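You operate a simulated robot arm through the tools that you are given. There is no shell and no other tool. Be economical: measure what you need, move in short steps, check, and stop when the job is done.

You are at the controls of a simulated two-armed robot. One attempt, no reset.

JOB
Measure the old black tube, then flare the new tube of that length.
Fine: length gauge; old tube back to USED; new tube on the pliers, one squeeze.

Only the result counts: the job must be done as asked and must still hold three seconds after the hand-in. Knocking over, shifting, dropping, spilling or breaking anything else fails it.

ROBOT AND FRAMES
Two 7-joint arms with fingered hands on one trunk that stands fixed in place. Base frame: the origin is at the foot of the trunk, x ahead of it, y to its left, z up; the work surface is at about z = 0.9. Lengths are in m, angles in rad, forces in N, time in s.
The left shoulder is at [0.06, 0.138, 0.947], the right one opposite. With the tool pointing down near the work surface each hand reaches from about 0.4 to 0.92 m from the base axis, measured 20 degrees to its own side. Payload 4 kg a hand.
Tool frame (each hand has its own): the origin (TCP) lies between the finger pads and is the grasp point; the fingertips stand 0.036 m ahead of it; z points along the fingers, y is the line along which they close. Largest opening 0.12 m; the body of the gripper starts 0.042 m behind the TCP. The gripper is a hand of 5 fingers: y runs from the thumb to the fingers, the wrist lies at [-0.015, -0.109, -0.2] in the tool frame, and closing takes about 1.5 s.
Orientation is told as [roll, pitch, yaw] about the base's x, y, z axes, in that order, counted from this pose: with the fingers straight down and the wrist toward the robot, the tool's x, y and z point along [0, 1, 0], [1, 0, 0] and [0, 0, -1] of the base frame.

CONTROLS
- The arms move only by the tool send_rows. It takes "left_moves", "right_moves" or both (then of equal length, played together; a hand with none holds still); each is a list that holds one entry, the list of rows, each a list of 7 numbers: the shift along the tool's x, y, z in units of 100 mm (1.0 is 100 mm), then the turn, a rotation vector about the tool's x, y, z in units of 45 degrees (1.0 is 45 degrees), then the opening, from 0 (shut) to 1 (fully open). In form: [[[tx, ty, tz, wx, wy, wz, gripper], ...]]. A call has 1 to 8 rows; each row is the pose to reach, as a shift and turn from the pose commanded when the call began, along the tool's axes at that moment. A call with a number of a shift or a turn outside -1 to 1 is refused whole. Each row takes 0.2 s and may step no farther than 0.05 m and 0.15 rad from the row before; otherwise, or with a gripper value out of range, the whole call is refused. A pose out of reach is approached as far as the arm can. The call stops where the force on the tool passes 40 N (or 10 N more than at its start, if that is more) or the arm is blocked; 0.2 s more then pass. The fingers move at their own pace (about 0.153 m/s each) and stop on an object; they squeeze with about 23 N. The grip force told is the motor's: it shows also when the fingers shut on nothing. Time passes only in rows, and 0.2 s behind the last, so rows that repeat a pose let the fingers close. The reply holds the time, the measured pose of the TCP, the force on the tool along the base axes, the opening and the grip force, in the units named above and with some noise, with the torque about the TCP (base axes, N m) and any sound that the robot's microphone picked up.
- Cameras (640 x 400 px; columns grow to the right, rows downward): "scene" is now at [0.0458, -0.024, 1.5871]; the picture's right is [-0.16, -0.99, 0.00], its down [-0.67, 0.11, -0.74] and it looks along [0.73, -0.12, -0.68] (base axes); focal length 331 px, centre (320, 200). "left" rides on the left gripper at [-0.069, -0.079, -0.131] in its tool frame; the picture's right is [-0.78, -0.29, 0.55], its down [0.55, -0.73, 0.40] and it looks along [0.29, 0.61, 0.74] (tool axes); focal length 222 px, centre (320, 200). "right" rides on the right gripper at [0.069, -0.079, -0.131] in its tool frame; the picture's right is [-0.78, 0.29, -0.55], its down [-0.55, -0.74, 0.40] and it looks along [-0.29, 0.61, 0.74] (tool axes); focal length 222 px, centre (320, 200). There is no depth. A picture from a camera that has moved, and an enlarged one, comes with that camera's place and axes in the base frame and with its lens. The place of the scene camera against the robot may be out by one fixed shift of up to 0.018 m in any direction.
- get_image(camera): a new picture of that camera. No time passes.
- raise_lower(by): slides the trunk up (or, below 0, down) by that many m; the arms and the scene camera ride with it, the base frame stays. It gives what a move gives, with no picture.
- set_grasp(shape, hand): the hand has 5 fingers and takes this shape, open, in about a second: jaw (thumb against the fingers, like two jaws); tri (thumb and two fingers); tip (a fingertip pinch); poke (one finger out to press); point (the index stretched); flat (the hand flat); cup (the hand cupped); fist (a fist). The gripper value then closes the fingers along that shape, each until it touches; the sizes above hold for jaw. It gives what a move gives, with no picture.
- head_to(pan, tilt): turns the head with the scene camera to pan (to the left, within 1.501 rad either way) and tilt (down, from -0.506 to 1.204), counted from straight ahead of the robot. It gives what a move gives.
- enlarge(camera, box): a new picture of the part [left, top, right, bottom] of that camera's present view, enlarged. No time passes.
- hand_in(): hands the job in; it is judged then, once.

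Go step by step. Nothing tells you positions but the pictures and the camera data: compare them with the known pose of the tool, close in by small moves and look again before you grip or let go. The budget is 120 turns and 86 pictures, counting those below and the enlarged ones. Unless the task says otherwise, let go and move clear before handing in, and close with one line.

The tools are called after "Call:" as a command line: name --argument value ..., lists and objects as JSON in quotes. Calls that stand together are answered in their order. send_rows: Moves the arms, as the interface text tells. Its arguments: {"type":"object","properties":{"left_moves":{"type":"array","items":{"type":"array","items":{"type":"array","items":{"type":"number"}}}},"right_moves":{"type":"array","items":{"type":"array","items":{"type":"array","items":{"type":"number"}}}}},"required":[]} The other tools are called the same way: raise_lower (by) slides the trunk up or down; set_grasp (shape, hand) gives the hand a shape; head_to (pan, tilt) turns the head that bears the scene camera; get_image (camera) takes a picture; enlarge (camera, box) takes an enlarged picture of a part of a camera's view; hand_in () hands the job in.

At the start:

```text
clock: 0.0
left_position: [0.5679, 0.1395, 1.2559]
left_tool_rot: [-0.002, 0.001, 0.0]
left_force: [0.2, -0.9, 1.0]
left_moment: [0.02, 0.01, 0.03]
left_finger_gap: 0.1199
left_finger_force: 0.0
left_shape: jaw
right_position: [0.5082, -0.4, 1.2787]
right_tool_rot: [-0.001, 0.0, 0.0]
right_force: [-1.1, 0.5, 0.2]
right_moment: [0.01, -0.02, -0.04]
right_finger_gap: 0.1195
right_finger_force: 0.0
right_shape: jaw
trunk travel left (down, up): [-0.525, 0.065]
head pan, tilt: [-0.159, 0.742]
```

scene: 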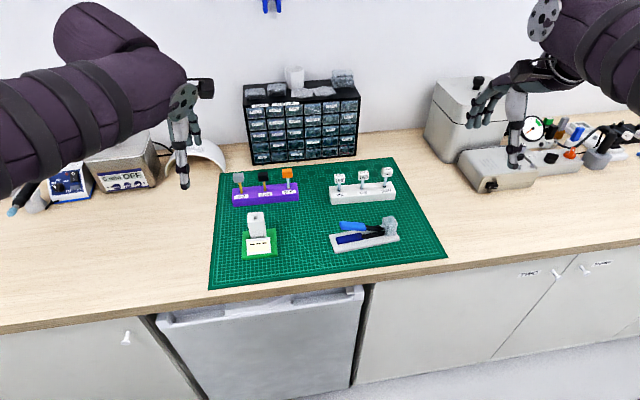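
right: 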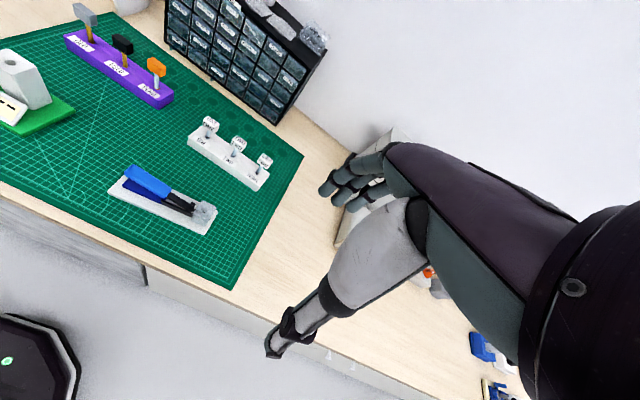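
left: 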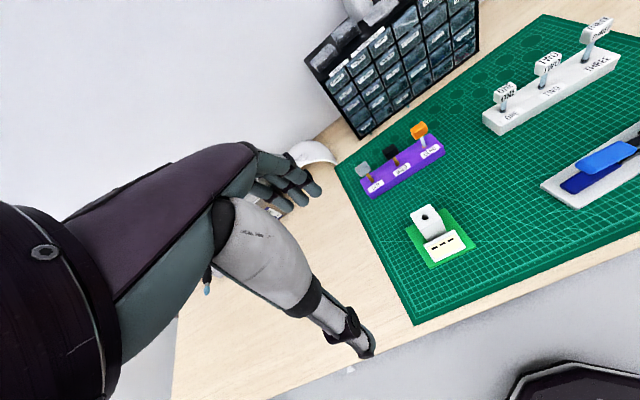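

I see a purple rack with three old tubes (grey, black, orange), a white rack with three new tubes, a green length gauge and pliers in a holder. I'll take enlarged views first.

Call:
enlarge --camera "scene" --box '[215, 155, 315, 215]'

Call:
enlarge --camera "scene" --box '[315, 155, 415, 215]'

Call:
enlarge --camera "scene" --box '[215, 200, 315, 270]'

Call:
enlarge --camera "scene" --box '[315, 205, 415, 265]'

```text
6.40 times, centred on (265, 185) of scene
camera zoom: at [0.0458, -0.024, 1.5871], right [-0.16, -0.99, 0.0], down [-0.67, 0.11, -0.74], along [0.73, -0.12, -0.68], focal length 2116 px, centre (672, 296)
```

zoom: 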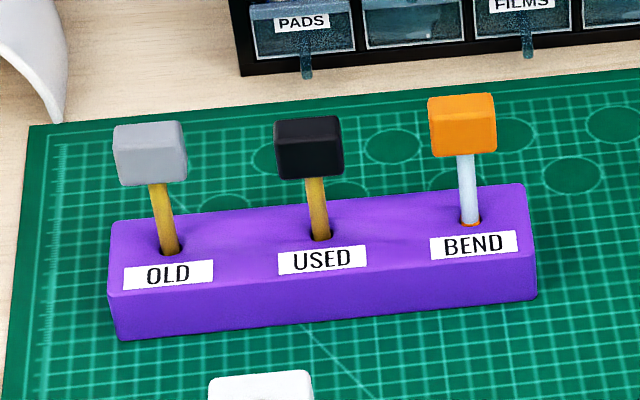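

```text
6.40 times, centred on (365, 185) of scene
camera zoom: at [0.0458, -0.024, 1.5871], right [-0.16, -0.99, 0.0], down [-0.67, 0.11, -0.74], along [0.73, -0.12, -0.68], focal length 2116 px, centre (32, 296)
```

zoom: 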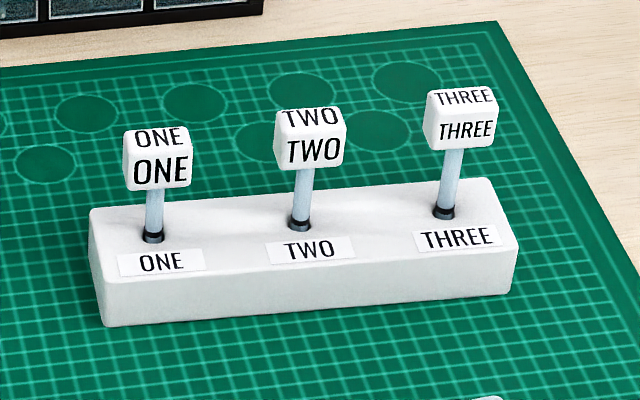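

```text
5.71 times, centred on (265, 235) of scene
camera zoom: at [0.0458, -0.024, 1.5871], right [-0.16, -0.99, 0.0], down [-0.67, 0.11, -0.74], along [0.73, -0.12, -0.68], focal length 1890 px, centre (634, 0)
```

zoom: 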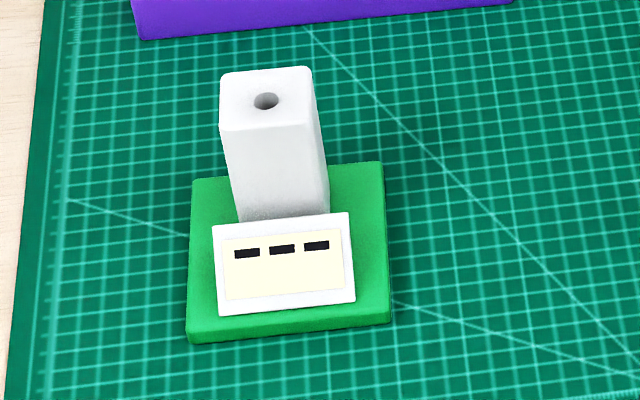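

```text
6.40 times, centred on (365, 235) of scene
camera zoom: at [0.0458, -0.024, 1.5871], right [-0.16, -0.99, 0.0], down [-0.67, 0.11, -0.74], along [0.73, -0.12, -0.68], focal length 2116 px, centre (32, -24)
```

zoom: 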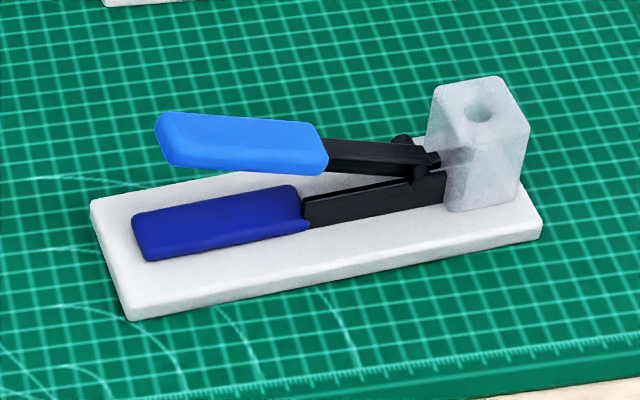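

The gauge, racks and pliers are clear. Next I use the wrist cameras to triangulate against the scene camera's shift.

Call:
enlarge --camera "left" --box '[340, 110, 460, 200]'

Call:
enlarge --camera "left" --box '[380, 190, 500, 280]'

Call:
enlarge --camera "right" --box '[100, 100, 300, 240]'

```text
4.44 times, centred on (400, 155) of left
camera zoom: at [0.4889, 0.069, 1.3872], right [-0.29, -0.78, -0.55], down [-0.73, 0.55, -0.4], along [0.61, 0.29, -0.74], focal length 987 px, centre (-36, 400)
```

zoom: 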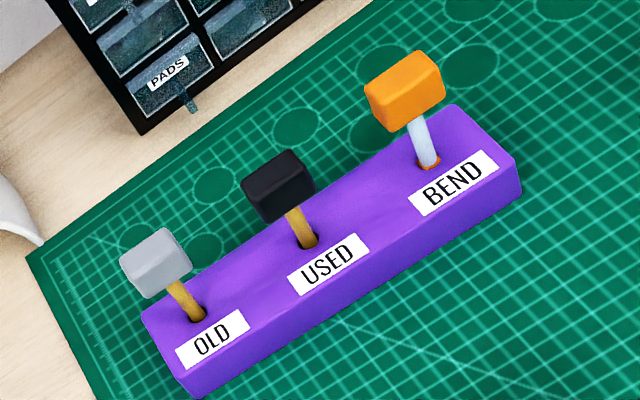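

```text
4.44 times, centred on (440, 235) of left
camera zoom: at [0.4889, 0.069, 1.3872], right [-0.29, -0.78, -0.55], down [-0.73, 0.55, -0.4], along [0.61, 0.29, -0.74], focal length 987 px, centre (-213, 44)
```

zoom: 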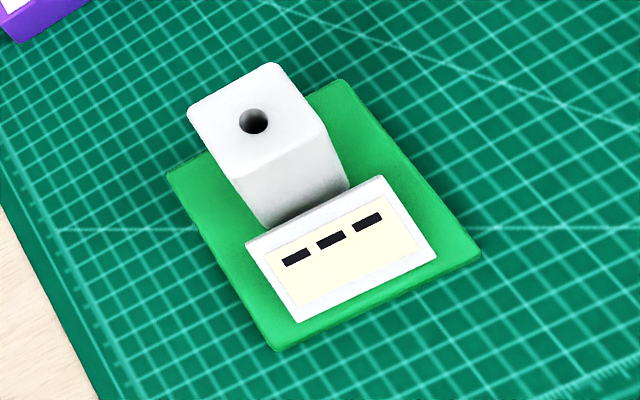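

```text
2.86 times, centred on (200, 170) of right
camera zoom: at [0.4291, -0.3312, 1.4106], right [0.29, -0.78, 0.55], down [-0.74, -0.55, -0.4], along [0.61, -0.29, -0.74], focal length 635 px, centre (663, 286)
```

zoom: 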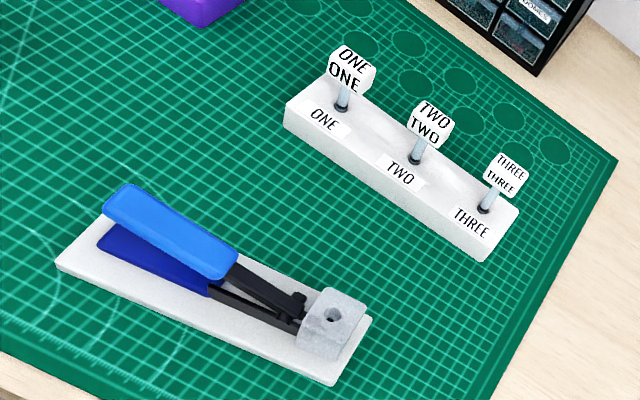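

The black cap is near (0.82, 0.03, 0.98) and the gauge hole near (0.66, 0.05, 0.97). I bring the left hand toward a spot above the black cap, high enough to keep clear.

Call:
send_rows --left_moves '[[[-0.1, 0.25, 0.1, 0, 0, 0, 1], [-0.2, 0.5, 0.2, 0, 0, 0, 1], [-0.3, 0.75, 0.3, 0, 0, 0, 1], [-0.4, 1.0, 0.4, 0, 0, 0, 1]]]'

Call:
send_rows --left_moves '[[[-0.1, 0.25, 0.1, 0, 0, 0, 1], [-0.2, 0.5, 0.2, 0, 0, 0, 1], [-0.3, 0.75, 0.3, 0, 0, 0, 1], [-0.4, 1.0, 0.4, 0, 0, 0, 1]]]'

Call:
send_rows --left_moves '[[[-0.1, 0.2, 0.2, 0, 0, 0, 1], [-0.2, 0.4, 0.45, 0, 0, 0, 1], [-0.3, 0.52, 0.75, 0, 0, 0, 1], [-0.3, 0.52, 0.75, 0, 0, 0, 1]]]'

Call:
get_image --camera "left"

Call:
get_image --camera "scene"

```text
clock: 1.0
left_position: [0.6689, 0.0999, 1.2159]
left_tool_rot: [0.0, 0.001, 0.0]
left_force: [-0.8, -0.2, -0.4]
left_moment: [0.02, 0.01, 0.0]
left_finger_gap: 0.1197
left_finger_force: 0.2
left_shape: jaw
right_position: [0.5089, -0.4, 1.2797]
right_tool_rot: [0.0, 0.001, 0.0]
right_force: [0.7, 0.4, 0.1]
right_moment: [0.01, 0.0, 0.04]
right_finger_gap: 0.1197
right_finger_force: 0.1
right_shape: jaw
trunk travel left (down, up): [-0.525, 0.065]
head pan, tilt: [-0.159, 0.742]
```

```text
clock: 2.0
left_position: [0.7667, 0.0601, 1.1761]
left_tool_rot: [0.0, -0.001, 0.0]
left_force: [-0.9, -0.4, -0.1]
left_moment: [0.04, 0.01, -0.03]
left_finger_gap: 0.1202
left_finger_force: 0.2
left_shape: jaw
right_position: [0.5095, -0.4007, 1.2784]
right_tool_rot: [0.0, 0.001, -0.001]
right_force: [0.2, -0.3, 0.4]
right_moment: [-0.04, 0.04, 0.0]
right_finger_gap: 0.1195
right_finger_force: 0.1
right_shape: jaw
trunk travel left (down, up): [-0.525, 0.065]
head pan, tilt: [-0.159, 0.742]
```

```text
clock: 3.0
left_position: [0.817, 0.0294, 1.1009]
left_tool_rot: [-0.001, -0.001, -0.001]
left_force: [-0.7, -0.3, -0.5]
left_moment: [-0.04, 0.0, -0.04]
left_finger_gap: 0.1199
left_finger_force: 0.0
left_shape: jaw
right_position: [0.5087, -0.3988, 1.2792]
right_tool_rot: [0.001, -0.001, 0.0]
right_force: [-0.1, -0.8, 0.0]
right_moment: [0.0, 0.01, 0.01]
right_finger_gap: 0.1199
right_finger_force: 0.1
right_shape: jaw
trunk travel left (down, up): [-0.525, 0.065]
head pan, tilt: [-0.159, 0.742]
```

```text
75 pictures are left
camera left: at [0.7382, -0.0407, 1.2308], right [-0.29, -0.79, -0.55], down [-0.73, 0.55, -0.4], along [0.61, 0.29, -0.74], focal length 222 px, centre (320, 200)
```

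left: 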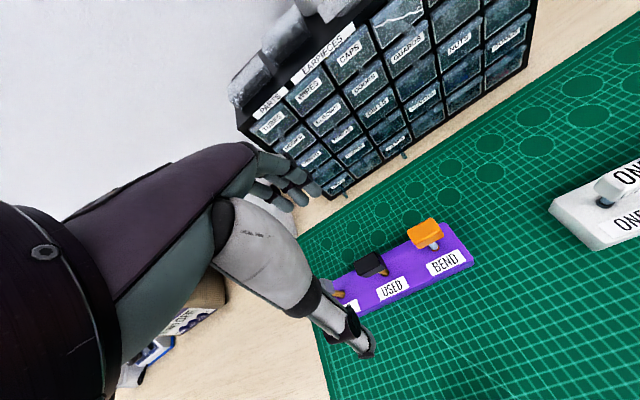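

```text
74 pictures are left
camera scene: at [0.0453, -0.0238, 1.5872], right [-0.16, -0.99, 0.0], down [-0.67, 0.11, -0.74], along [0.73, -0.12, -0.67], focal length 331 px, centre (320, 200)
```

scene: 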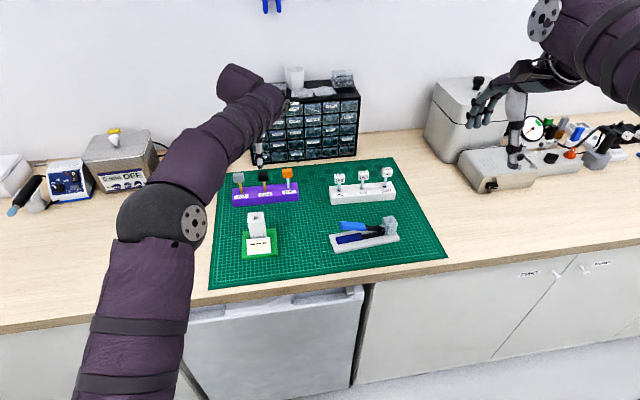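

Call:
enlarge --camera "left" --box '[320, 200, 480, 320]'

Call:
enlarge --camera "scene" --box '[220, 70, 340, 220]'

```text
3.33 times, centred on (400, 260) of left
camera zoom: at [0.7382, -0.0407, 1.2308], right [-0.29, -0.79, -0.55], down [-0.73, 0.55, -0.4], along [0.61, 0.29, -0.74], focal length 740 px, centre (53, 0)
```

zoom: 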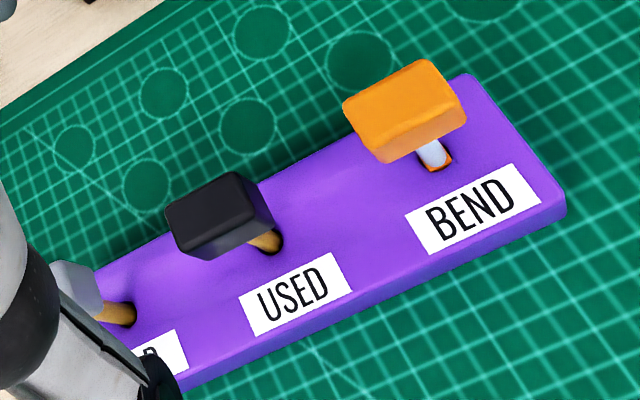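

```text
2.67 times, centred on (280, 145) of scene
camera zoom: at [0.0453, -0.0238, 1.5872], right [-0.16, -0.99, 0.0], down [-0.67, 0.11, -0.74], along [0.73, -0.12, -0.67], focal length 882 px, centre (427, 347)
```

zoom: 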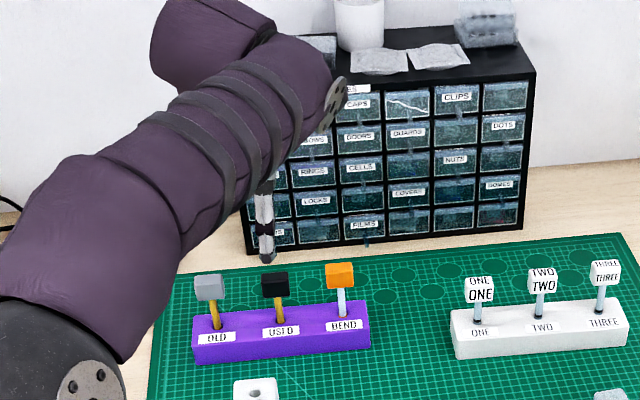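

The two left views agree on the black cap at about (0.820, 0.029, 0.983). I descend straight down, open, around the cap.

Call:
send_rows --left_moves '[[[0, 0.03, 0.25, 0, 0, 0, 1], [0, 0.03, 0.5, 0, 0, 0, 1], [0, 0.03, 0.75, 0, 0, 0, 1], [0, 0.03, 0.95, 0, 0, 0, 1], [0, 0.03, 0.95, 0, 0, 0, 1]]]'

Call:
get_image --camera "left"

Call:
enlarge --camera "scene" --box '[220, 130, 320, 210]'

```text
clock: 4.2
left_position: [0.8208, 0.0296, 1.008]
left_tool_rot: [-0.001, 0.001, 0.001]
left_force: [0.1, -0.6, 0.1]
left_moment: [-0.02, 0.01, -0.01]
left_finger_gap: 0.1198
left_finger_force: 0.0
left_shape: jaw
right_position: [0.5079, -0.3997, 1.2794]
right_tool_rot: [0.0, 0.002, -0.001]
right_force: [-0.4, -0.1, 0.0]
right_moment: [0.0, 0.02, 0.01]
right_finger_gap: 0.1195
right_finger_force: 0.1
right_shape: jaw
trunk travel left (down, up): [-0.525, 0.065]
head pan, tilt: [-0.159, 0.742]
```

```text
71 pictures are left
camera left: at [0.7423, -0.0407, 1.1378], right [-0.29, -0.79, -0.55], down [-0.74, 0.55, -0.4], along [0.61, 0.29, -0.74], focal length 222 px, centre (320, 200)
```

left: 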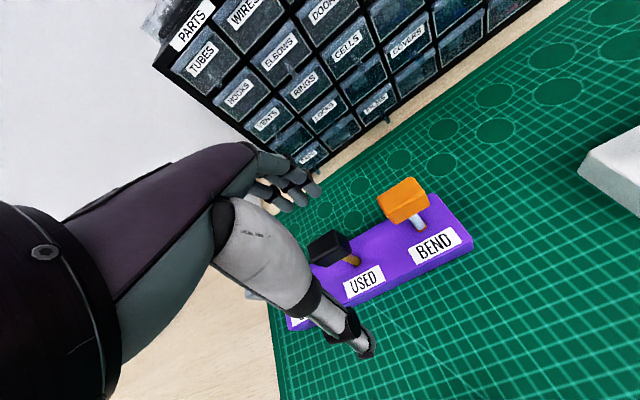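

```text
5.00 times, centred on (270, 170) of scene
camera zoom: at [0.0457, -0.0241, 1.5872], right [-0.16, -0.99, 0.0], down [-0.67, 0.11, -0.74], along [0.73, -0.12, -0.68], focal length 1653 px, centre (570, 350)
```

zoom: 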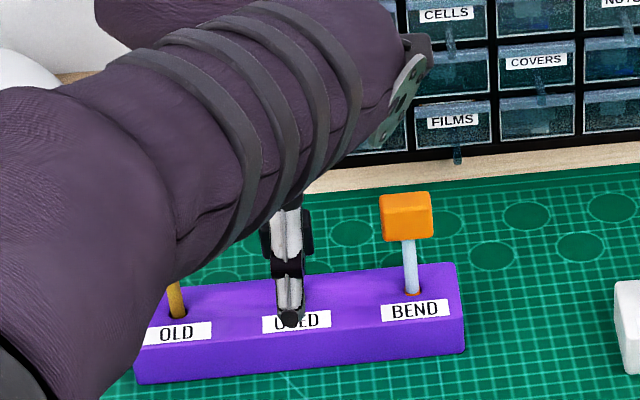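

The thumb lines up with the black tube and nothing is touched. I lower the last 2 cm and close.

Call:
send_rows --left_moves '[[[0, 0, 0.1, 0, 0, 0, 1], [0, 0, 0.2, 0, 0, 0, 1], [0, 0, 0.2, 0, 0, 0, 0.5], [0, 0, 0.2, 0, 0, 0, 0.3], [0, 0, 0.2, 0, 0, 0, 0], [0, 0, 0.2, 0, 0, 0, 0], [0, 0, 0.2, 0, 0, 0, 0], [0, 0, 0.2, 0, 0, 0, 0]]]'

Call:
get_image --camera "left"

```text
clock: 6.0
left_position: [0.822, 0.0286, 0.9869]
left_tool_rot: [-0.001, 0.001, 0.001]
left_force: [-3.0, 0.0, -0.9]
left_moment: [-0.01, 0.15, 0.01]
left_finger_gap: 0.0
left_finger_force: 23.2
left_shape: jaw
right_position: [0.5081, -0.399, 1.2789]
right_tool_rot: [-0.001, 0.0, 0.0]
right_force: [-0.3, 0.4, 0.1]
right_moment: [0.0, -0.01, 0.03]
right_finger_gap: 0.1195
right_finger_force: 0.1
right_shape: jaw
trunk travel left (down, up): [-0.525, 0.065]
head pan, tilt: [-0.159, 0.742]
```

```text
69 pictures are left
camera left: at [0.7434, -0.0417, 1.1182], right [-0.29, -0.78, -0.55], down [-0.74, 0.55, -0.4], along [0.61, 0.29, -0.74], focal length 222 px, centre (320, 200)
```

left: 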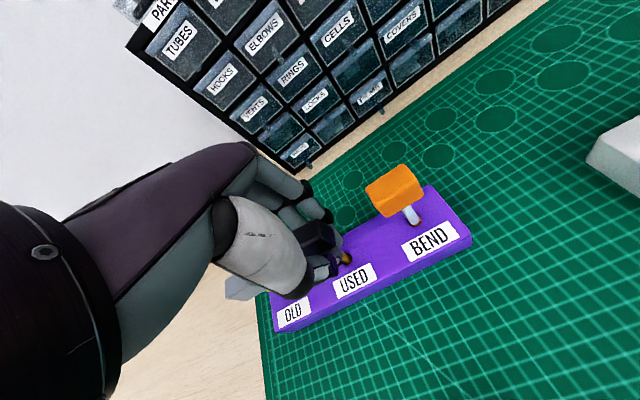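

Call:
enlarge --camera "left" --box '[220, 180, 420, 320]'

Call:
enlarge --camera "scene" --box '[220, 150, 310, 210]'

```text
2.86 times, centred on (320, 250) of left
camera zoom: at [0.7434, -0.0417, 1.1182], right [-0.29, -0.78, -0.55], down [-0.74, 0.55, -0.4], along [0.61, 0.29, -0.74], focal length 635 px, centre (320, 57)
```

zoom: 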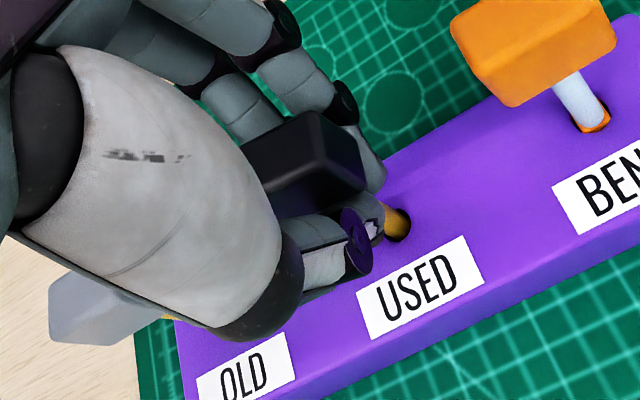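

```text
6.67 times, centred on (265, 180) of scene
camera zoom: at [0.0456, -0.0241, 1.5871], right [-0.16, -0.99, 0.0], down [-0.67, 0.11, -0.74], along [0.73, -0.12, -0.68], focal length 2204 px, centre (687, 333)
```

zoom: 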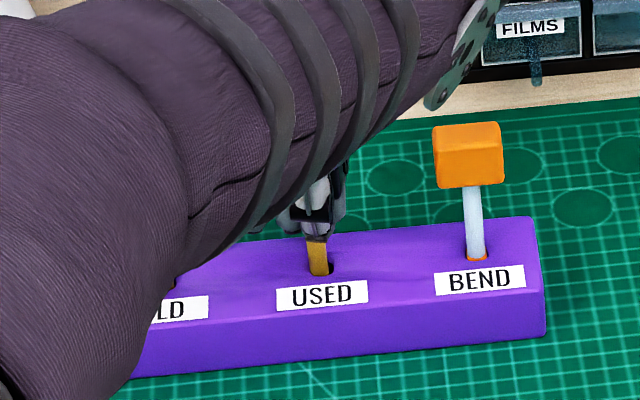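

The fingers closed on the thin tube just under the cap with a gap reading of 0, not on the cap. I reopen, go up about 2 cm and close on the cap itself.

Call:
send_rows --left_moves '[[[0, 0, 0, 0, 0, 0, 0.4], [0, 0, 0, 0, 0, 0, 0.8], [0, 0, 0, 0, 0, 0, 0.8], [0, 0, -0.1, 0, 0, 0, 0.8], [0, 0, -0.2, 0, 0, 0, 0.8], [0, 0, -0.2, 0, 0, 0, 0.8]]]'

Call:
enlarge --camera "left" --box '[220, 180, 420, 320]'

```text
clock: 7.4
left_position: [0.8233, 0.0303, 1.0103]
left_tool_rot: [0.001, 0.0, 0.001]
left_force: [0.6, 0.0, 0.2]
left_moment: [0.02, -0.02, -0.01]
left_finger_gap: 0.0955
left_finger_force: 0.1
left_shape: jaw
right_position: [0.5084, -0.3998, 1.2784]
right_tool_rot: [0.0, 0.0, -0.001]
right_force: [0.7, -0.6, 0.5]
right_moment: [0.03, -0.02, 0.0]
right_finger_gap: 0.1196
right_finger_force: 0.0
right_shape: jaw
trunk travel left (down, up): [-0.525, 0.065]
head pan, tilt: [-0.159, 0.742]
```

```text
2.86 times, centred on (320, 250) of left
camera zoom: at [0.7438, -0.0411, 1.1398], right [-0.29, -0.78, -0.55], down [-0.73, 0.55, -0.4], along [0.61, 0.29, -0.74], focal length 635 px, centre (320, 57)
```

zoom: 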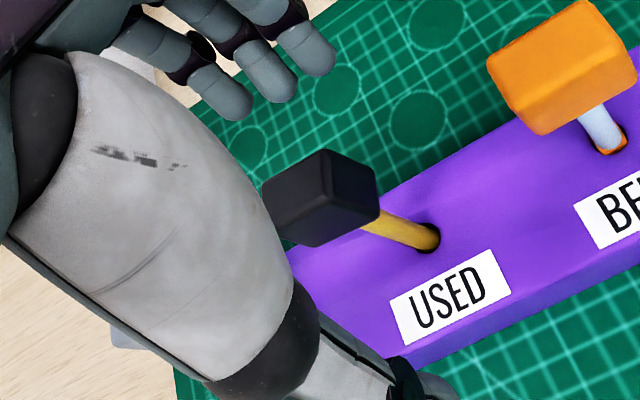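

Call:
send_rows --left_moves '[[[0, 0, 0, 0, 0, 0, 0.5], [0, 0, 0, 0, 0, 0, 0.3], [0, 0, 0, 0, 0, 0, 0], [0, 0, 0, 0, 0, 0, 0], [0, 0, 0, 0, 0, 0, 0], [0, 0, 0, 0, 0, 0, 0]]]'

Call:
enlarge --camera "left" --box '[220, 180, 420, 320]'

```text
clock: 8.8
left_position: [0.8227, 0.0295, 1.0101]
left_tool_rot: [-0.002, 0.0, 0.0]
left_force: [0.0, 0.7, -0.2]
left_moment: [0.06, -0.05, 0.02]
left_finger_gap: 0.0102
left_finger_force: 23.0
left_shape: jaw
right_position: [0.5088, -0.3991, 1.2798]
right_tool_rot: [0.0, -0.001, 0.0]
right_force: [-0.2, 0.0, 0.3]
right_moment: [0.0, -0.01, 0.03]
right_finger_gap: 0.1197
right_finger_force: 0.0
right_shape: jaw
trunk travel left (down, up): [-0.525, 0.065]
head pan, tilt: [-0.159, 0.742]
```

```text
2.86 times, centred on (320, 250) of left
camera zoom: at [0.7439, -0.0409, 1.1395], right [-0.29, -0.78, -0.55], down [-0.74, 0.55, -0.4], along [0.61, 0.29, -0.74], focal length 635 px, centre (320, 57)
```

zoom: 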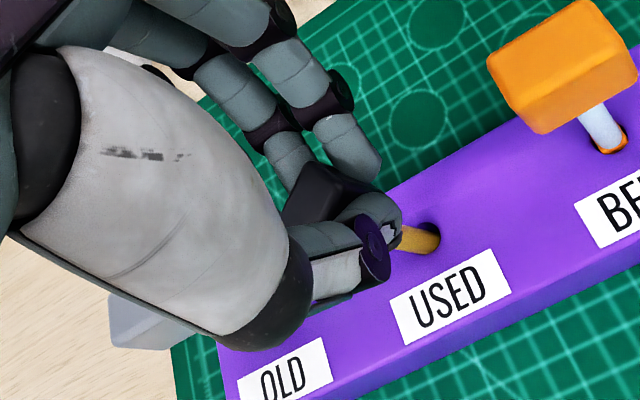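

The thumb and fingers now press on the cap. I lift slowly and check that it comes along.

Call:
send_rows --left_moves '[[[0, 0, -0.1, 0, 0, 0, 0], [0, 0, -0.2, 0, 0, 0, 0], [0, 0, -0.3, 0, 0, 0, 0], [0, 0, -0.4, 0, 0, 0, 0], [0, 0, -0.5, 0, 0, 0, 0], [0, 0, -0.5, 0, 0, 0, 0]]]'

Call:
get_image --camera "left"

Call:
enlarge --camera "scene" --box '[220, 120, 340, 210]'

```text
clock: 10.2
left_position: [0.8228, 0.0293, 1.0576]
left_tool_rot: [-0.001, 0.0, 0.0]
left_force: [0.6, -0.4, -0.6]
left_moment: [0.0, -0.03, -0.01]
left_finger_gap: 0.0097
left_finger_force: 23.0
left_shape: jaw
right_position: [0.5086, -0.4001, 1.2785]
right_tool_rot: [0.0, 0.0, -0.001]
right_force: [0.7, 0.6, 0.2]
right_moment: [-0.02, 0.01, -0.02]
right_finger_gap: 0.1199
right_finger_force: 0.1
right_shape: jaw
trunk travel left (down, up): [-0.525, 0.065]
head pan, tilt: [-0.159, 0.742]
```

```text
64 pictures are left
camera left: at [0.7427, -0.0411, 1.1871], right [-0.29, -0.78, -0.55], down [-0.73, 0.55, -0.4], along [0.61, 0.29, -0.74], focal length 222 px, centre (320, 200)
```

left: 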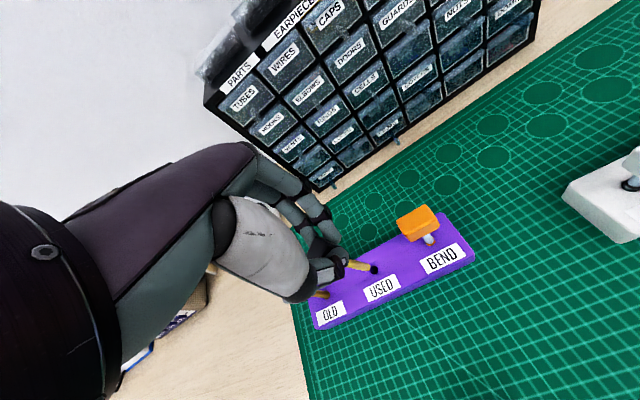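

```text
4.44 times, centred on (280, 165) of scene
camera zoom: at [0.046, -0.0241, 1.5871], right [-0.16, -0.99, 0.0], down [-0.67, 0.11, -0.74], along [0.73, -0.12, -0.68], focal length 1470 px, centre (498, 356)
```

zoom: 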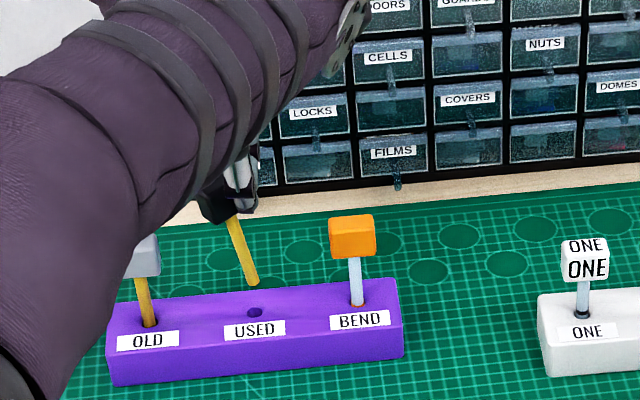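

The tube is out of the rack. I check its tip and tilt in the hand.

Call:
enlarge --camera "left" --box '[300, 230, 400, 300]'

Call:
enlarge --camera "right" --box '[0, 0, 160, 100]'

```text
5.71 times, centred on (350, 265) of left
camera zoom: at [0.7427, -0.0411, 1.1871], right [-0.29, -0.78, -0.55], down [-0.73, 0.55, -0.4], along [0.61, 0.29, -0.74], focal length 1269 px, centre (149, -171)
```

zoom: 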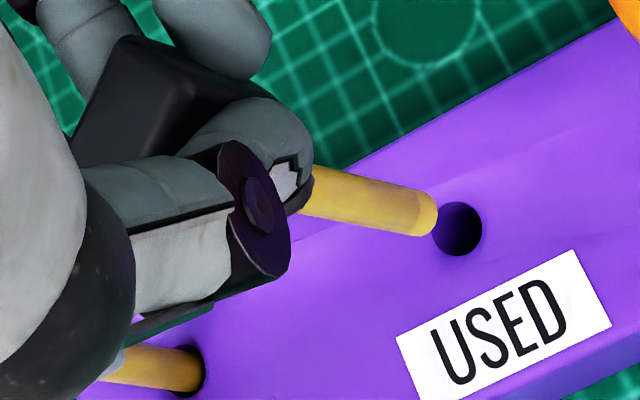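

```text
4.00 times, centred on (80, 50) of right
camera zoom: at [0.4293, -0.3312, 1.4105], right [0.29, -0.78, 0.55], down [-0.74, -0.55, -0.4], along [0.61, -0.29, -0.74], focal length 888 px, centre (1280, 800)
```

zoom: 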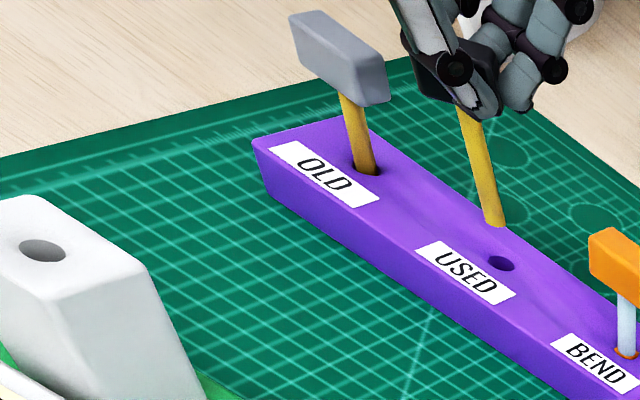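

The tube leans about 0.12 rad with its tip toward −y. I lift further and tip the hand by that amount about base x, then go over to above the gauge.

Call:
send_rows --left_moves '[[[0, 0, -0.15, 0, 0.04, 0, 0], [0, 0, -0.3, 0, 0.08, 0, 0], [0, 0, -0.45, 0, 0.12, 0, 0], [0, 0, -0.65, 0, 0.153, 0, 0]]]'

Call:
send_rows --left_moves '[[[0.03, -0.2, 0, 0, 0, 0, 0], [0.06, -0.4, 0, 0, 0, 0, 0], [0.09, -0.6, 0.01, 0, 0, 0, 0], [0.12, -0.8, 0.01, 0, 0, 0, 0]]]'

Call:
send_rows --left_moves '[[[0.03, -0.2, 0, 0, 0, 0, 0], [0.06, -0.4, 0, 0, 0, 0, 0], [0.09, -0.6, 0.01, 0, 0, 0, 0], [0.12, -0.8, 0.01, 0, 0, 0, 0], [0.12, -0.8, 0.01, 0, 0, 0, 0]]]'

Call:
enlarge --camera "scene" --box '[200, 140, 320, 260]'

Call:
enlarge --camera "right" --box '[0, 0, 160, 140]'

Call:
enlarge --camera "left" --box '[280, 200, 440, 300]'

```text
clock: 11.2
left_position: [0.8201, 0.029, 1.1209]
left_tool_rot: [0.121, 0.0, 0.0]
left_force: [-0.6, 0.3, -0.1]
left_moment: [0.0, 0.01, 0.02]
left_finger_gap: 0.0096
left_finger_force: 23.0
left_shape: jaw
right_position: [0.5072, -0.4006, 1.2793]
right_tool_rot: [0.0, 0.0, -0.001]
right_force: [0.1, 0.0, -0.3]
right_moment: [0.0, -0.04, 0.01]
right_finger_gap: 0.1196
right_finger_force: 0.1
right_shape: jaw
trunk travel left (down, up): [-0.525, 0.065]
head pan, tilt: [-0.159, 0.742]
```

```text
clock: 12.2
left_position: [0.7414, 0.0412, 1.1236]
left_tool_rot: [0.12, 0.001, 0.0]
left_force: [-1.1, 0.8, 0.2]
left_moment: [0.0, 0.01, 0.0]
left_finger_gap: 0.0097
left_finger_force: 22.9
left_shape: jaw
right_position: [0.5081, -0.3986, 1.2796]
right_tool_rot: [0.001, 0.0, 0.0]
right_force: [-0.4, -0.3, 0.0]
right_moment: [0.03, 0.0, 0.01]
right_finger_gap: 0.1195
right_finger_force: 0.1
right_shape: jaw
trunk travel left (down, up): [-0.525, 0.065]
head pan, tilt: [-0.159, 0.742]
```

```text
clock: 13.4
left_position: [0.6622, 0.0546, 1.1234]
left_tool_rot: [0.12, 0.001, 0.0]
left_force: [0.4, -0.1, -0.7]
left_moment: [0.02, -0.01, 0.02]
left_finger_gap: 0.0096
left_finger_force: 23.2
left_shape: jaw
right_position: [0.5084, -0.3998, 1.2781]
right_tool_rot: [-0.001, 0.0, 0.0]
right_force: [0.5, -1.0, -0.6]
right_moment: [0.03, 0.01, -0.02]
right_finger_gap: 0.1196
right_finger_force: 0.1
right_shape: jaw
trunk travel left (down, up): [-0.525, 0.065]
head pan, tilt: [-0.159, 0.742]
```

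```text
3.33 times, centred on (260, 200) of scene
camera zoom: at [0.0461, -0.0242, 1.5871], right [-0.16, -0.99, 0.0], down [-0.67, 0.11, -0.74], along [0.73, -0.12, -0.68], focal length 1102 px, centre (520, 200)
```

zoom: 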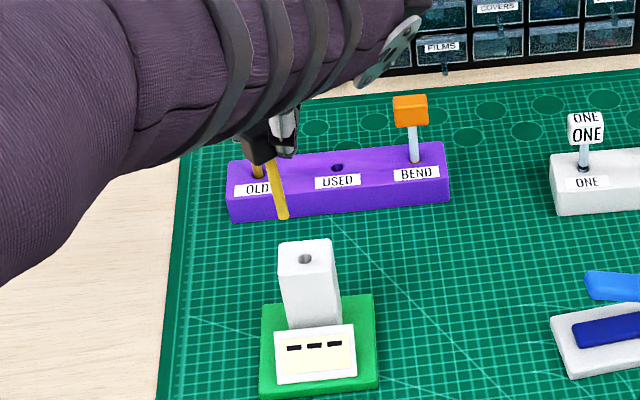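

```text
2.86 times, centred on (80, 70) of right
camera zoom: at [0.4295, -0.3313, 1.4104], right [0.29, -0.79, 0.55], down [-0.74, -0.55, -0.4], along [0.61, -0.29, -0.74], focal length 635 px, centre (1006, 571)
```

zoom: 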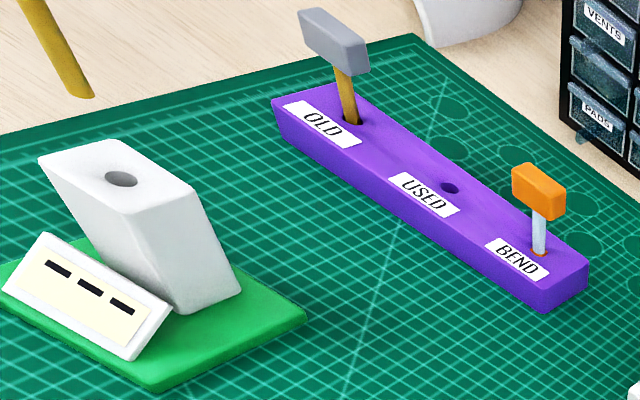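

```text
4.00 times, centred on (360, 250) of left
camera zoom: at [0.5834, -0.031, 1.2443], right [-0.29, -0.71, -0.64], down [-0.74, 0.59, -0.33], along [0.61, 0.37, -0.7], focal length 888 px, centre (160, 0)
```

zoom: 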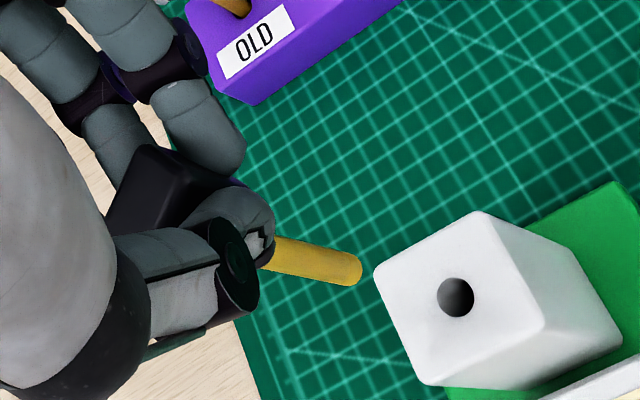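

The hole is near (0.651, 0.0535, 0.986) and the tube tip near (0.658, 0.061, 1.025). I take one finer look at the residual tilt.

Call:
enlarge --camera "scene" --box '[230, 180, 290, 230]'

Call:
enlarge --camera "right" --box '[0, 0, 64, 54]'

```text
8.00 times, centred on (260, 205) of scene
camera zoom: at [0.0461, -0.0242, 1.5871], right [-0.16, -0.99, 0.0], down [-0.67, 0.11, -0.74], along [0.73, -0.12, -0.68], focal length 2645 px, centre (800, 160)
```

zoom: 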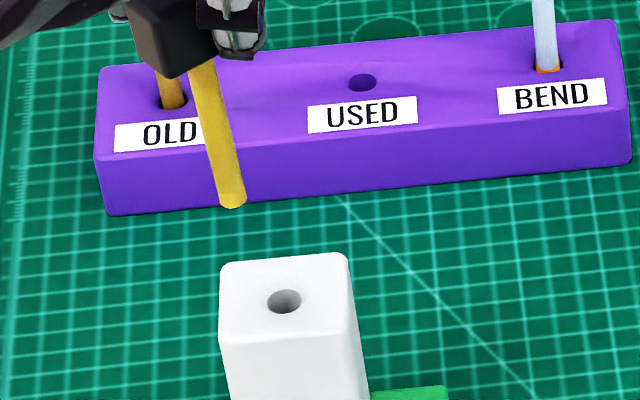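

```text
7.41 times, centred on (32, 27) of right
camera zoom: at [0.4295, -0.3313, 1.4104], right [0.29, -0.79, 0.55], down [-0.74, -0.55, -0.4], along [0.61, -0.29, -0.74], focal length 1645 px, centre (2453, 1482)
```

zoom: 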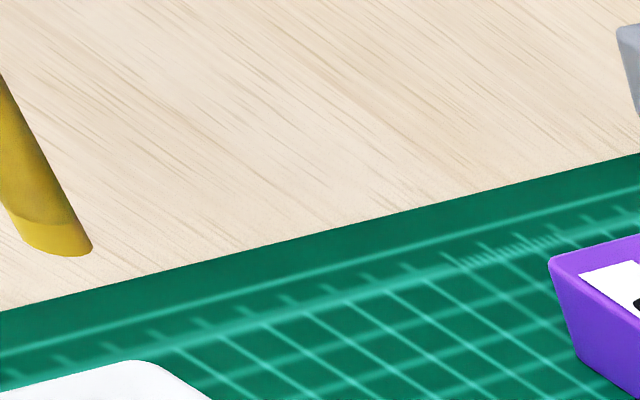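

The tube is vertical within a degree or two. I shift the tip over the hole and lower it to just above the gauge, then re-check.

Call:
send_rows --left_moves '[[[-0.05, -0.04, 0.13, 0, 0, 0, 0], [-0.108, -0.075, 0.269, 0, 0, 0, 0], [-0.108, -0.075, 0.269, 0, 0, 0, 0], [-0.108, -0.075, 0.269, 0, 0, 0, 0]]]'

Call:
enlarge --camera "scene" --box '[230, 180, 290, 230]'

Call:
enlarge --camera "right" --box '[0, 0, 64, 54]'

Call:
enlarge --camera "left" --box '[320, 220, 440, 300]'

```text
clock: 14.4
left_position: [0.6542, 0.0466, 1.0964]
left_tool_rot: [0.12, 0.001, 0.001]
left_force: [-0.8, -0.1, 0.2]
left_moment: [-0.01, -0.01, 0.0]
left_finger_gap: 0.0098
left_finger_force: 22.9
left_shape: jaw
right_position: [0.5083, -0.3994, 1.2786]
right_tool_rot: [-0.001, 0.0, -0.002]
right_force: [0.0, 0.1, 0.3]
right_moment: [0.01, 0.0, -0.03]
right_finger_gap: 0.1197
right_finger_force: 0.1
right_shape: jaw
trunk travel left (down, up): [-0.525, 0.065]
head pan, tilt: [-0.159, 0.742]
```

```text
8.00 times, centred on (260, 205) of scene
camera zoom: at [0.0458, -0.0242, 1.5871], right [-0.16, -0.99, 0.0], down [-0.67, 0.11, -0.74], along [0.73, -0.12, -0.68], focal length 2645 px, centre (800, 160)
```

zoom: 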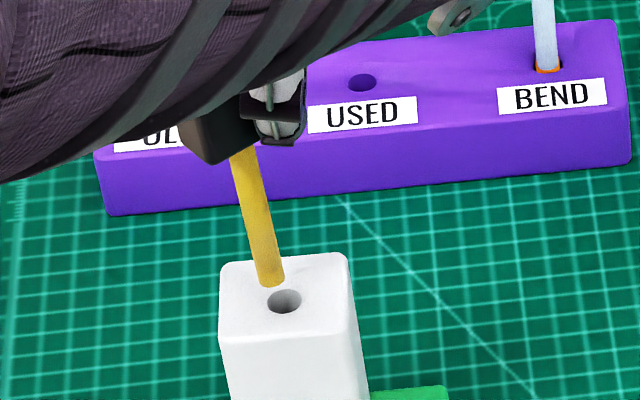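

```text
7.41 times, centred on (32, 27) of right
camera zoom: at [0.4292, -0.3313, 1.4105], right [0.29, -0.79, 0.55], down [-0.74, -0.55, -0.4], along [0.61, -0.29, -0.74], focal length 1645 px, centre (2453, 1482)
```

zoom: 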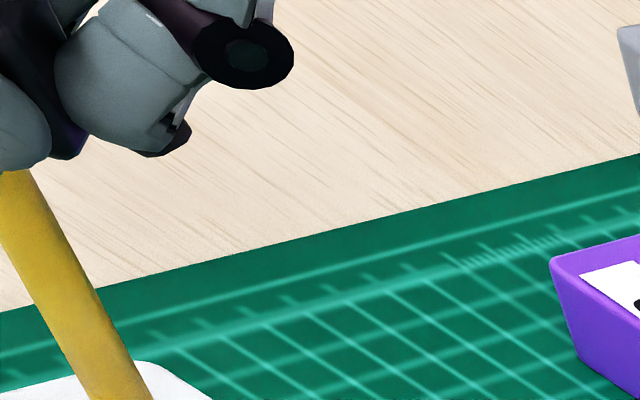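

```text
5.00 times, centred on (380, 260) of left
camera zoom: at [0.5753, -0.0388, 1.2169], right [-0.29, -0.71, -0.64], down [-0.73, 0.59, -0.33], along [0.61, 0.37, -0.7], focal length 1111 px, centre (20, -100)
```

zoom: 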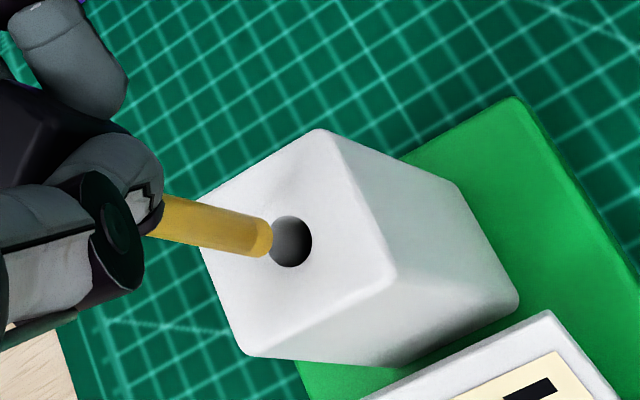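

The tip needs about 3 mm more toward −y and 1 mm toward −x. I correct that, lower 5 mm and check.

Call:
send_rows --left_moves '[[[-0.03, -0.012, 0, 0, 0, 0, 0], [-0.036, -0.012, 0.046, 0, 0, 0, 0], [-0.036, -0.012, 0.046, 0, 0, 0, 0]]]'

Call:
enlarge --camera "scene" --box '[230, 180, 290, 230]'

Call:
enlarge --camera "left" --box '[320, 220, 440, 300]'

```text
clock: 15.2
left_position: [0.654, 0.0439, 1.0908]
left_tool_rot: [0.121, 0.0, 0.0]
left_force: [-0.4, 0.7, 0.0]
left_moment: [-0.04, -0.01, 0.02]
left_finger_gap: 0.0099
left_finger_force: 23.1
left_shape: jaw
right_position: [0.5085, -0.3992, 1.2785]
right_tool_rot: [0.001, 0.0, 0.0]
right_force: [-0.3, 0.4, -0.5]
right_moment: [0.03, 0.02, 0.02]
right_finger_gap: 0.1198
right_finger_force: 0.0
right_shape: jaw
trunk travel left (down, up): [-0.525, 0.065]
head pan, tilt: [-0.159, 0.742]
```

```text
8.00 times, centred on (260, 205) of scene
camera zoom: at [0.0458, -0.0241, 1.5871], right [-0.16, -0.99, 0.0], down [-0.67, 0.11, -0.74], along [0.73, -0.12, -0.68], focal length 2645 px, centre (800, 160)
```

zoom: 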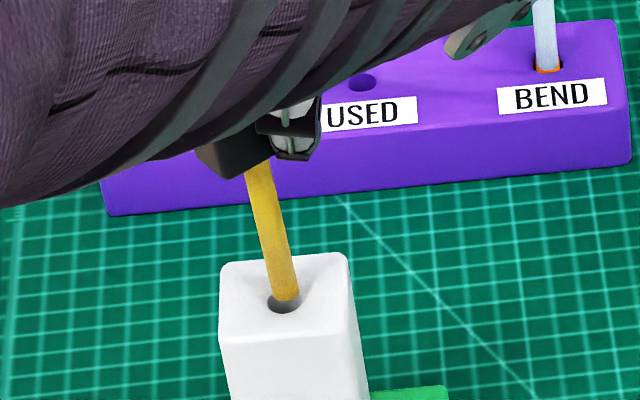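

```text
5.00 times, centred on (380, 260) of left
camera zoom: at [0.5746, -0.0424, 1.2112], right [-0.29, -0.71, -0.64], down [-0.74, 0.59, -0.33], along [0.61, 0.37, -0.7], focal length 1111 px, centre (20, -100)
```

zoom: 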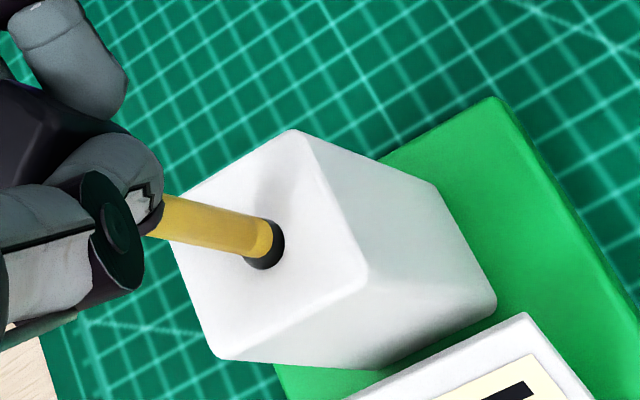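

The tip is nearly in the hole; it needs 1.3 mm back toward +y. I correct and lower gently into the gauge.

Call:
send_rows --left_moves '[[[0.013, -0.002, 0, 0, 0, 0, 0], [0.007, -0.002, 0.05, 0, 0, 0, 0], [0.001, -0.002, 0.1, 0, 0, 0, 0], [-0.005, -0.002, 0.15, 0, 0, 0, 0], [-0.011, -0.002, 0.2, 0, 0, 0, 0], [-0.011, -0.002, 0.2, 0, 0, 0, 0]]]'

Call:
enlarge --camera "scene" --box '[230, 180, 290, 230]'

Call:
enlarge --camera "left" --box '[320, 220, 440, 300]'

```text
clock: 16.6
left_position: [0.6533, 0.0454, 1.0716]
left_tool_rot: [0.121, -0.001, 0.0]
left_force: [-1.0, 0.6, 0.0]
left_moment: [-0.01, 0.03, -0.04]
left_finger_gap: 0.0097
left_finger_force: 23.2
left_shape: jaw
right_position: [0.5077, -0.3993, 1.2789]
right_tool_rot: [0.0, 0.001, 0.001]
right_force: [-0.3, -0.2, 0.9]
right_moment: [0.01, 0.02, -0.02]
right_finger_gap: 0.1198
right_finger_force: 0.1
right_shape: jaw
trunk travel left (down, up): [-0.525, 0.065]
head pan, tilt: [-0.159, 0.742]
```

```text
8.00 times, centred on (260, 205) of scene
camera zoom: at [0.0458, -0.0241, 1.5871], right [-0.16, -0.99, 0.0], down [-0.67, 0.11, -0.74], along [0.73, -0.12, -0.68], focal length 2645 px, centre (800, 160)
```

zoom: 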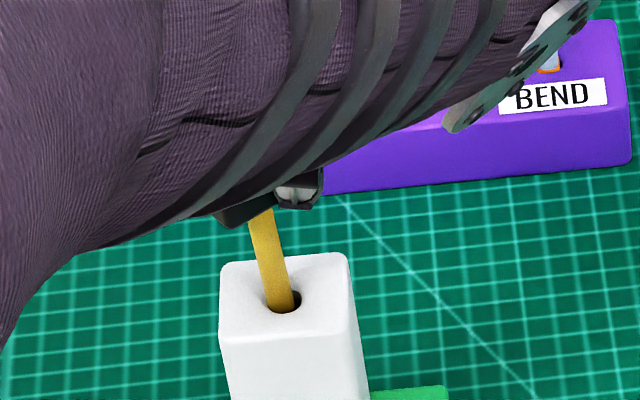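

```text
5.00 times, centred on (380, 260) of left
camera zoom: at [0.5745, -0.0407, 1.1916], right [-0.29, -0.71, -0.64], down [-0.73, 0.59, -0.33], along [0.61, 0.37, -0.7], focal length 1111 px, centre (20, -100)
```

zoom: 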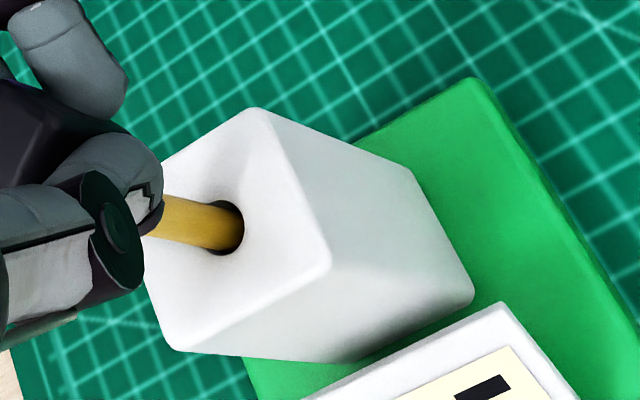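

The tube is inside the hole without contact forces. I keep lowering.

Call:
send_rows --left_moves '[[[-0.006, 0, 0.05, 0, 0, 0, 0], [-0.012, 0, 0.1, 0, 0, 0, 0], [-0.018, 0, 0.15, 0, 0, 0, 0], [-0.024, 0, 0.2, 0, 0, 0, 0], [-0.024, 0, 0.2, 0, 0, 0, 0]]]'

Call:
enlarge --camera "left" --box '[240, 200, 440, 320]'

```text
clock: 17.8
left_position: [0.6541, 0.0443, 1.0497]
left_tool_rot: [0.121, 0.0, 0.001]
left_force: [0.7, 0.3, -0.1]
left_moment: [-0.02, -0.01, -0.03]
left_finger_gap: 0.0095
left_finger_force: 22.7
left_shape: jaw
right_position: [0.5079, -0.3985, 1.2783]
right_tool_rot: [-0.001, 0.0, 0.001]
right_force: [1.0, 0.6, -0.8]
right_moment: [0.0, 0.05, 0.02]
right_finger_gap: 0.1197
right_finger_force: 0.1
right_shape: jaw
trunk travel left (down, up): [-0.525, 0.065]
head pan, tilt: [-0.159, 0.742]
```

```text
3.20 times, centred on (340, 260) of left
camera zoom: at [0.5742, -0.0418, 1.1706], right [-0.29, -0.71, -0.64], down [-0.73, 0.59, -0.33], along [0.61, 0.37, -0.7], focal length 711 px, centre (256, 8)
```

zoom: 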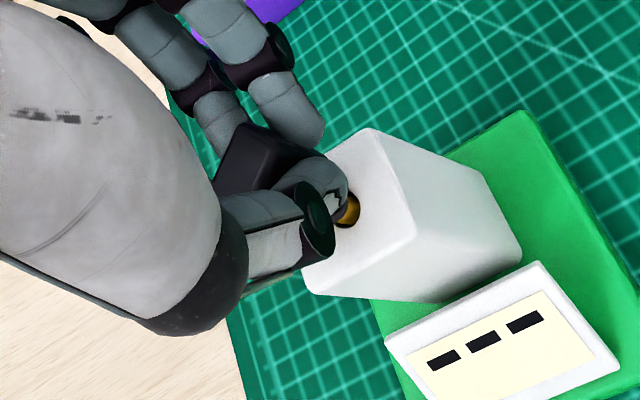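

Call:
send_rows --left_moves '[[[-0.004, 0, 0.03, 0, 0, 0, 0], [-0.008, 0, 0.06, 0, 0, 0, 0], [-0.012, 0, 0.1, 0, 0, 0, 0], [-0.015, 0, 0.13, 0, 0, 0, 0], [-0.015, 0, 0.13, 0, 0, 0, 0]]]'

Call:
enlarge --camera "left" --box '[240, 200, 440, 320]'

Call:
enlarge --camera "scene" --box '[230, 180, 290, 260]'

```text
clock: 19.0
left_position: [0.6528, 0.0442, 1.0368]
left_tool_rot: [0.122, 0.001, -0.001]
left_force: [0.2, -3.8, 0.8]
left_moment: [-0.1, -0.01, -0.03]
left_finger_gap: 0.0094
left_finger_force: 23.1
left_shape: jaw
right_position: [0.5074, -0.4008, 1.2786]
right_tool_rot: [0.0, 0.0, 0.0]
right_force: [-0.6, -0.3, -0.7]
right_moment: [0.01, -0.01, -0.02]
right_finger_gap: 0.1199
right_finger_force: 0.0
right_shape: jaw
trunk travel left (down, up): [-0.525, 0.065]
head pan, tilt: [-0.159, 0.742]
```

```text
3.20 times, centred on (340, 260) of left
camera zoom: at [0.5742, -0.041, 1.1574], right [-0.29, -0.71, -0.64], down [-0.73, 0.59, -0.33], along [0.61, 0.37, -0.7], focal length 711 px, centre (256, 8)
```

zoom: 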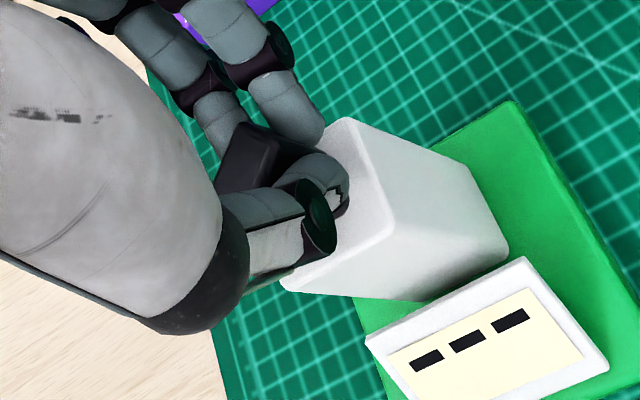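

```text
5.00 times, centred on (260, 220) of scene
camera zoom: at [0.0457, -0.0246, 1.5871], right [-0.16, -0.99, 0.0], down [-0.67, 0.11, -0.74], along [0.73, -0.12, -0.68], focal length 1653 px, centre (620, 100)
```

zoom: 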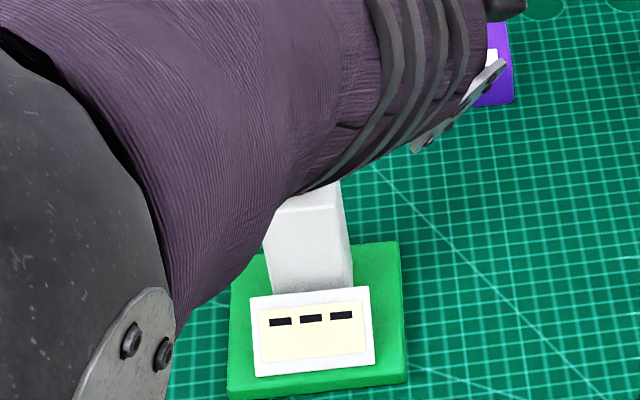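

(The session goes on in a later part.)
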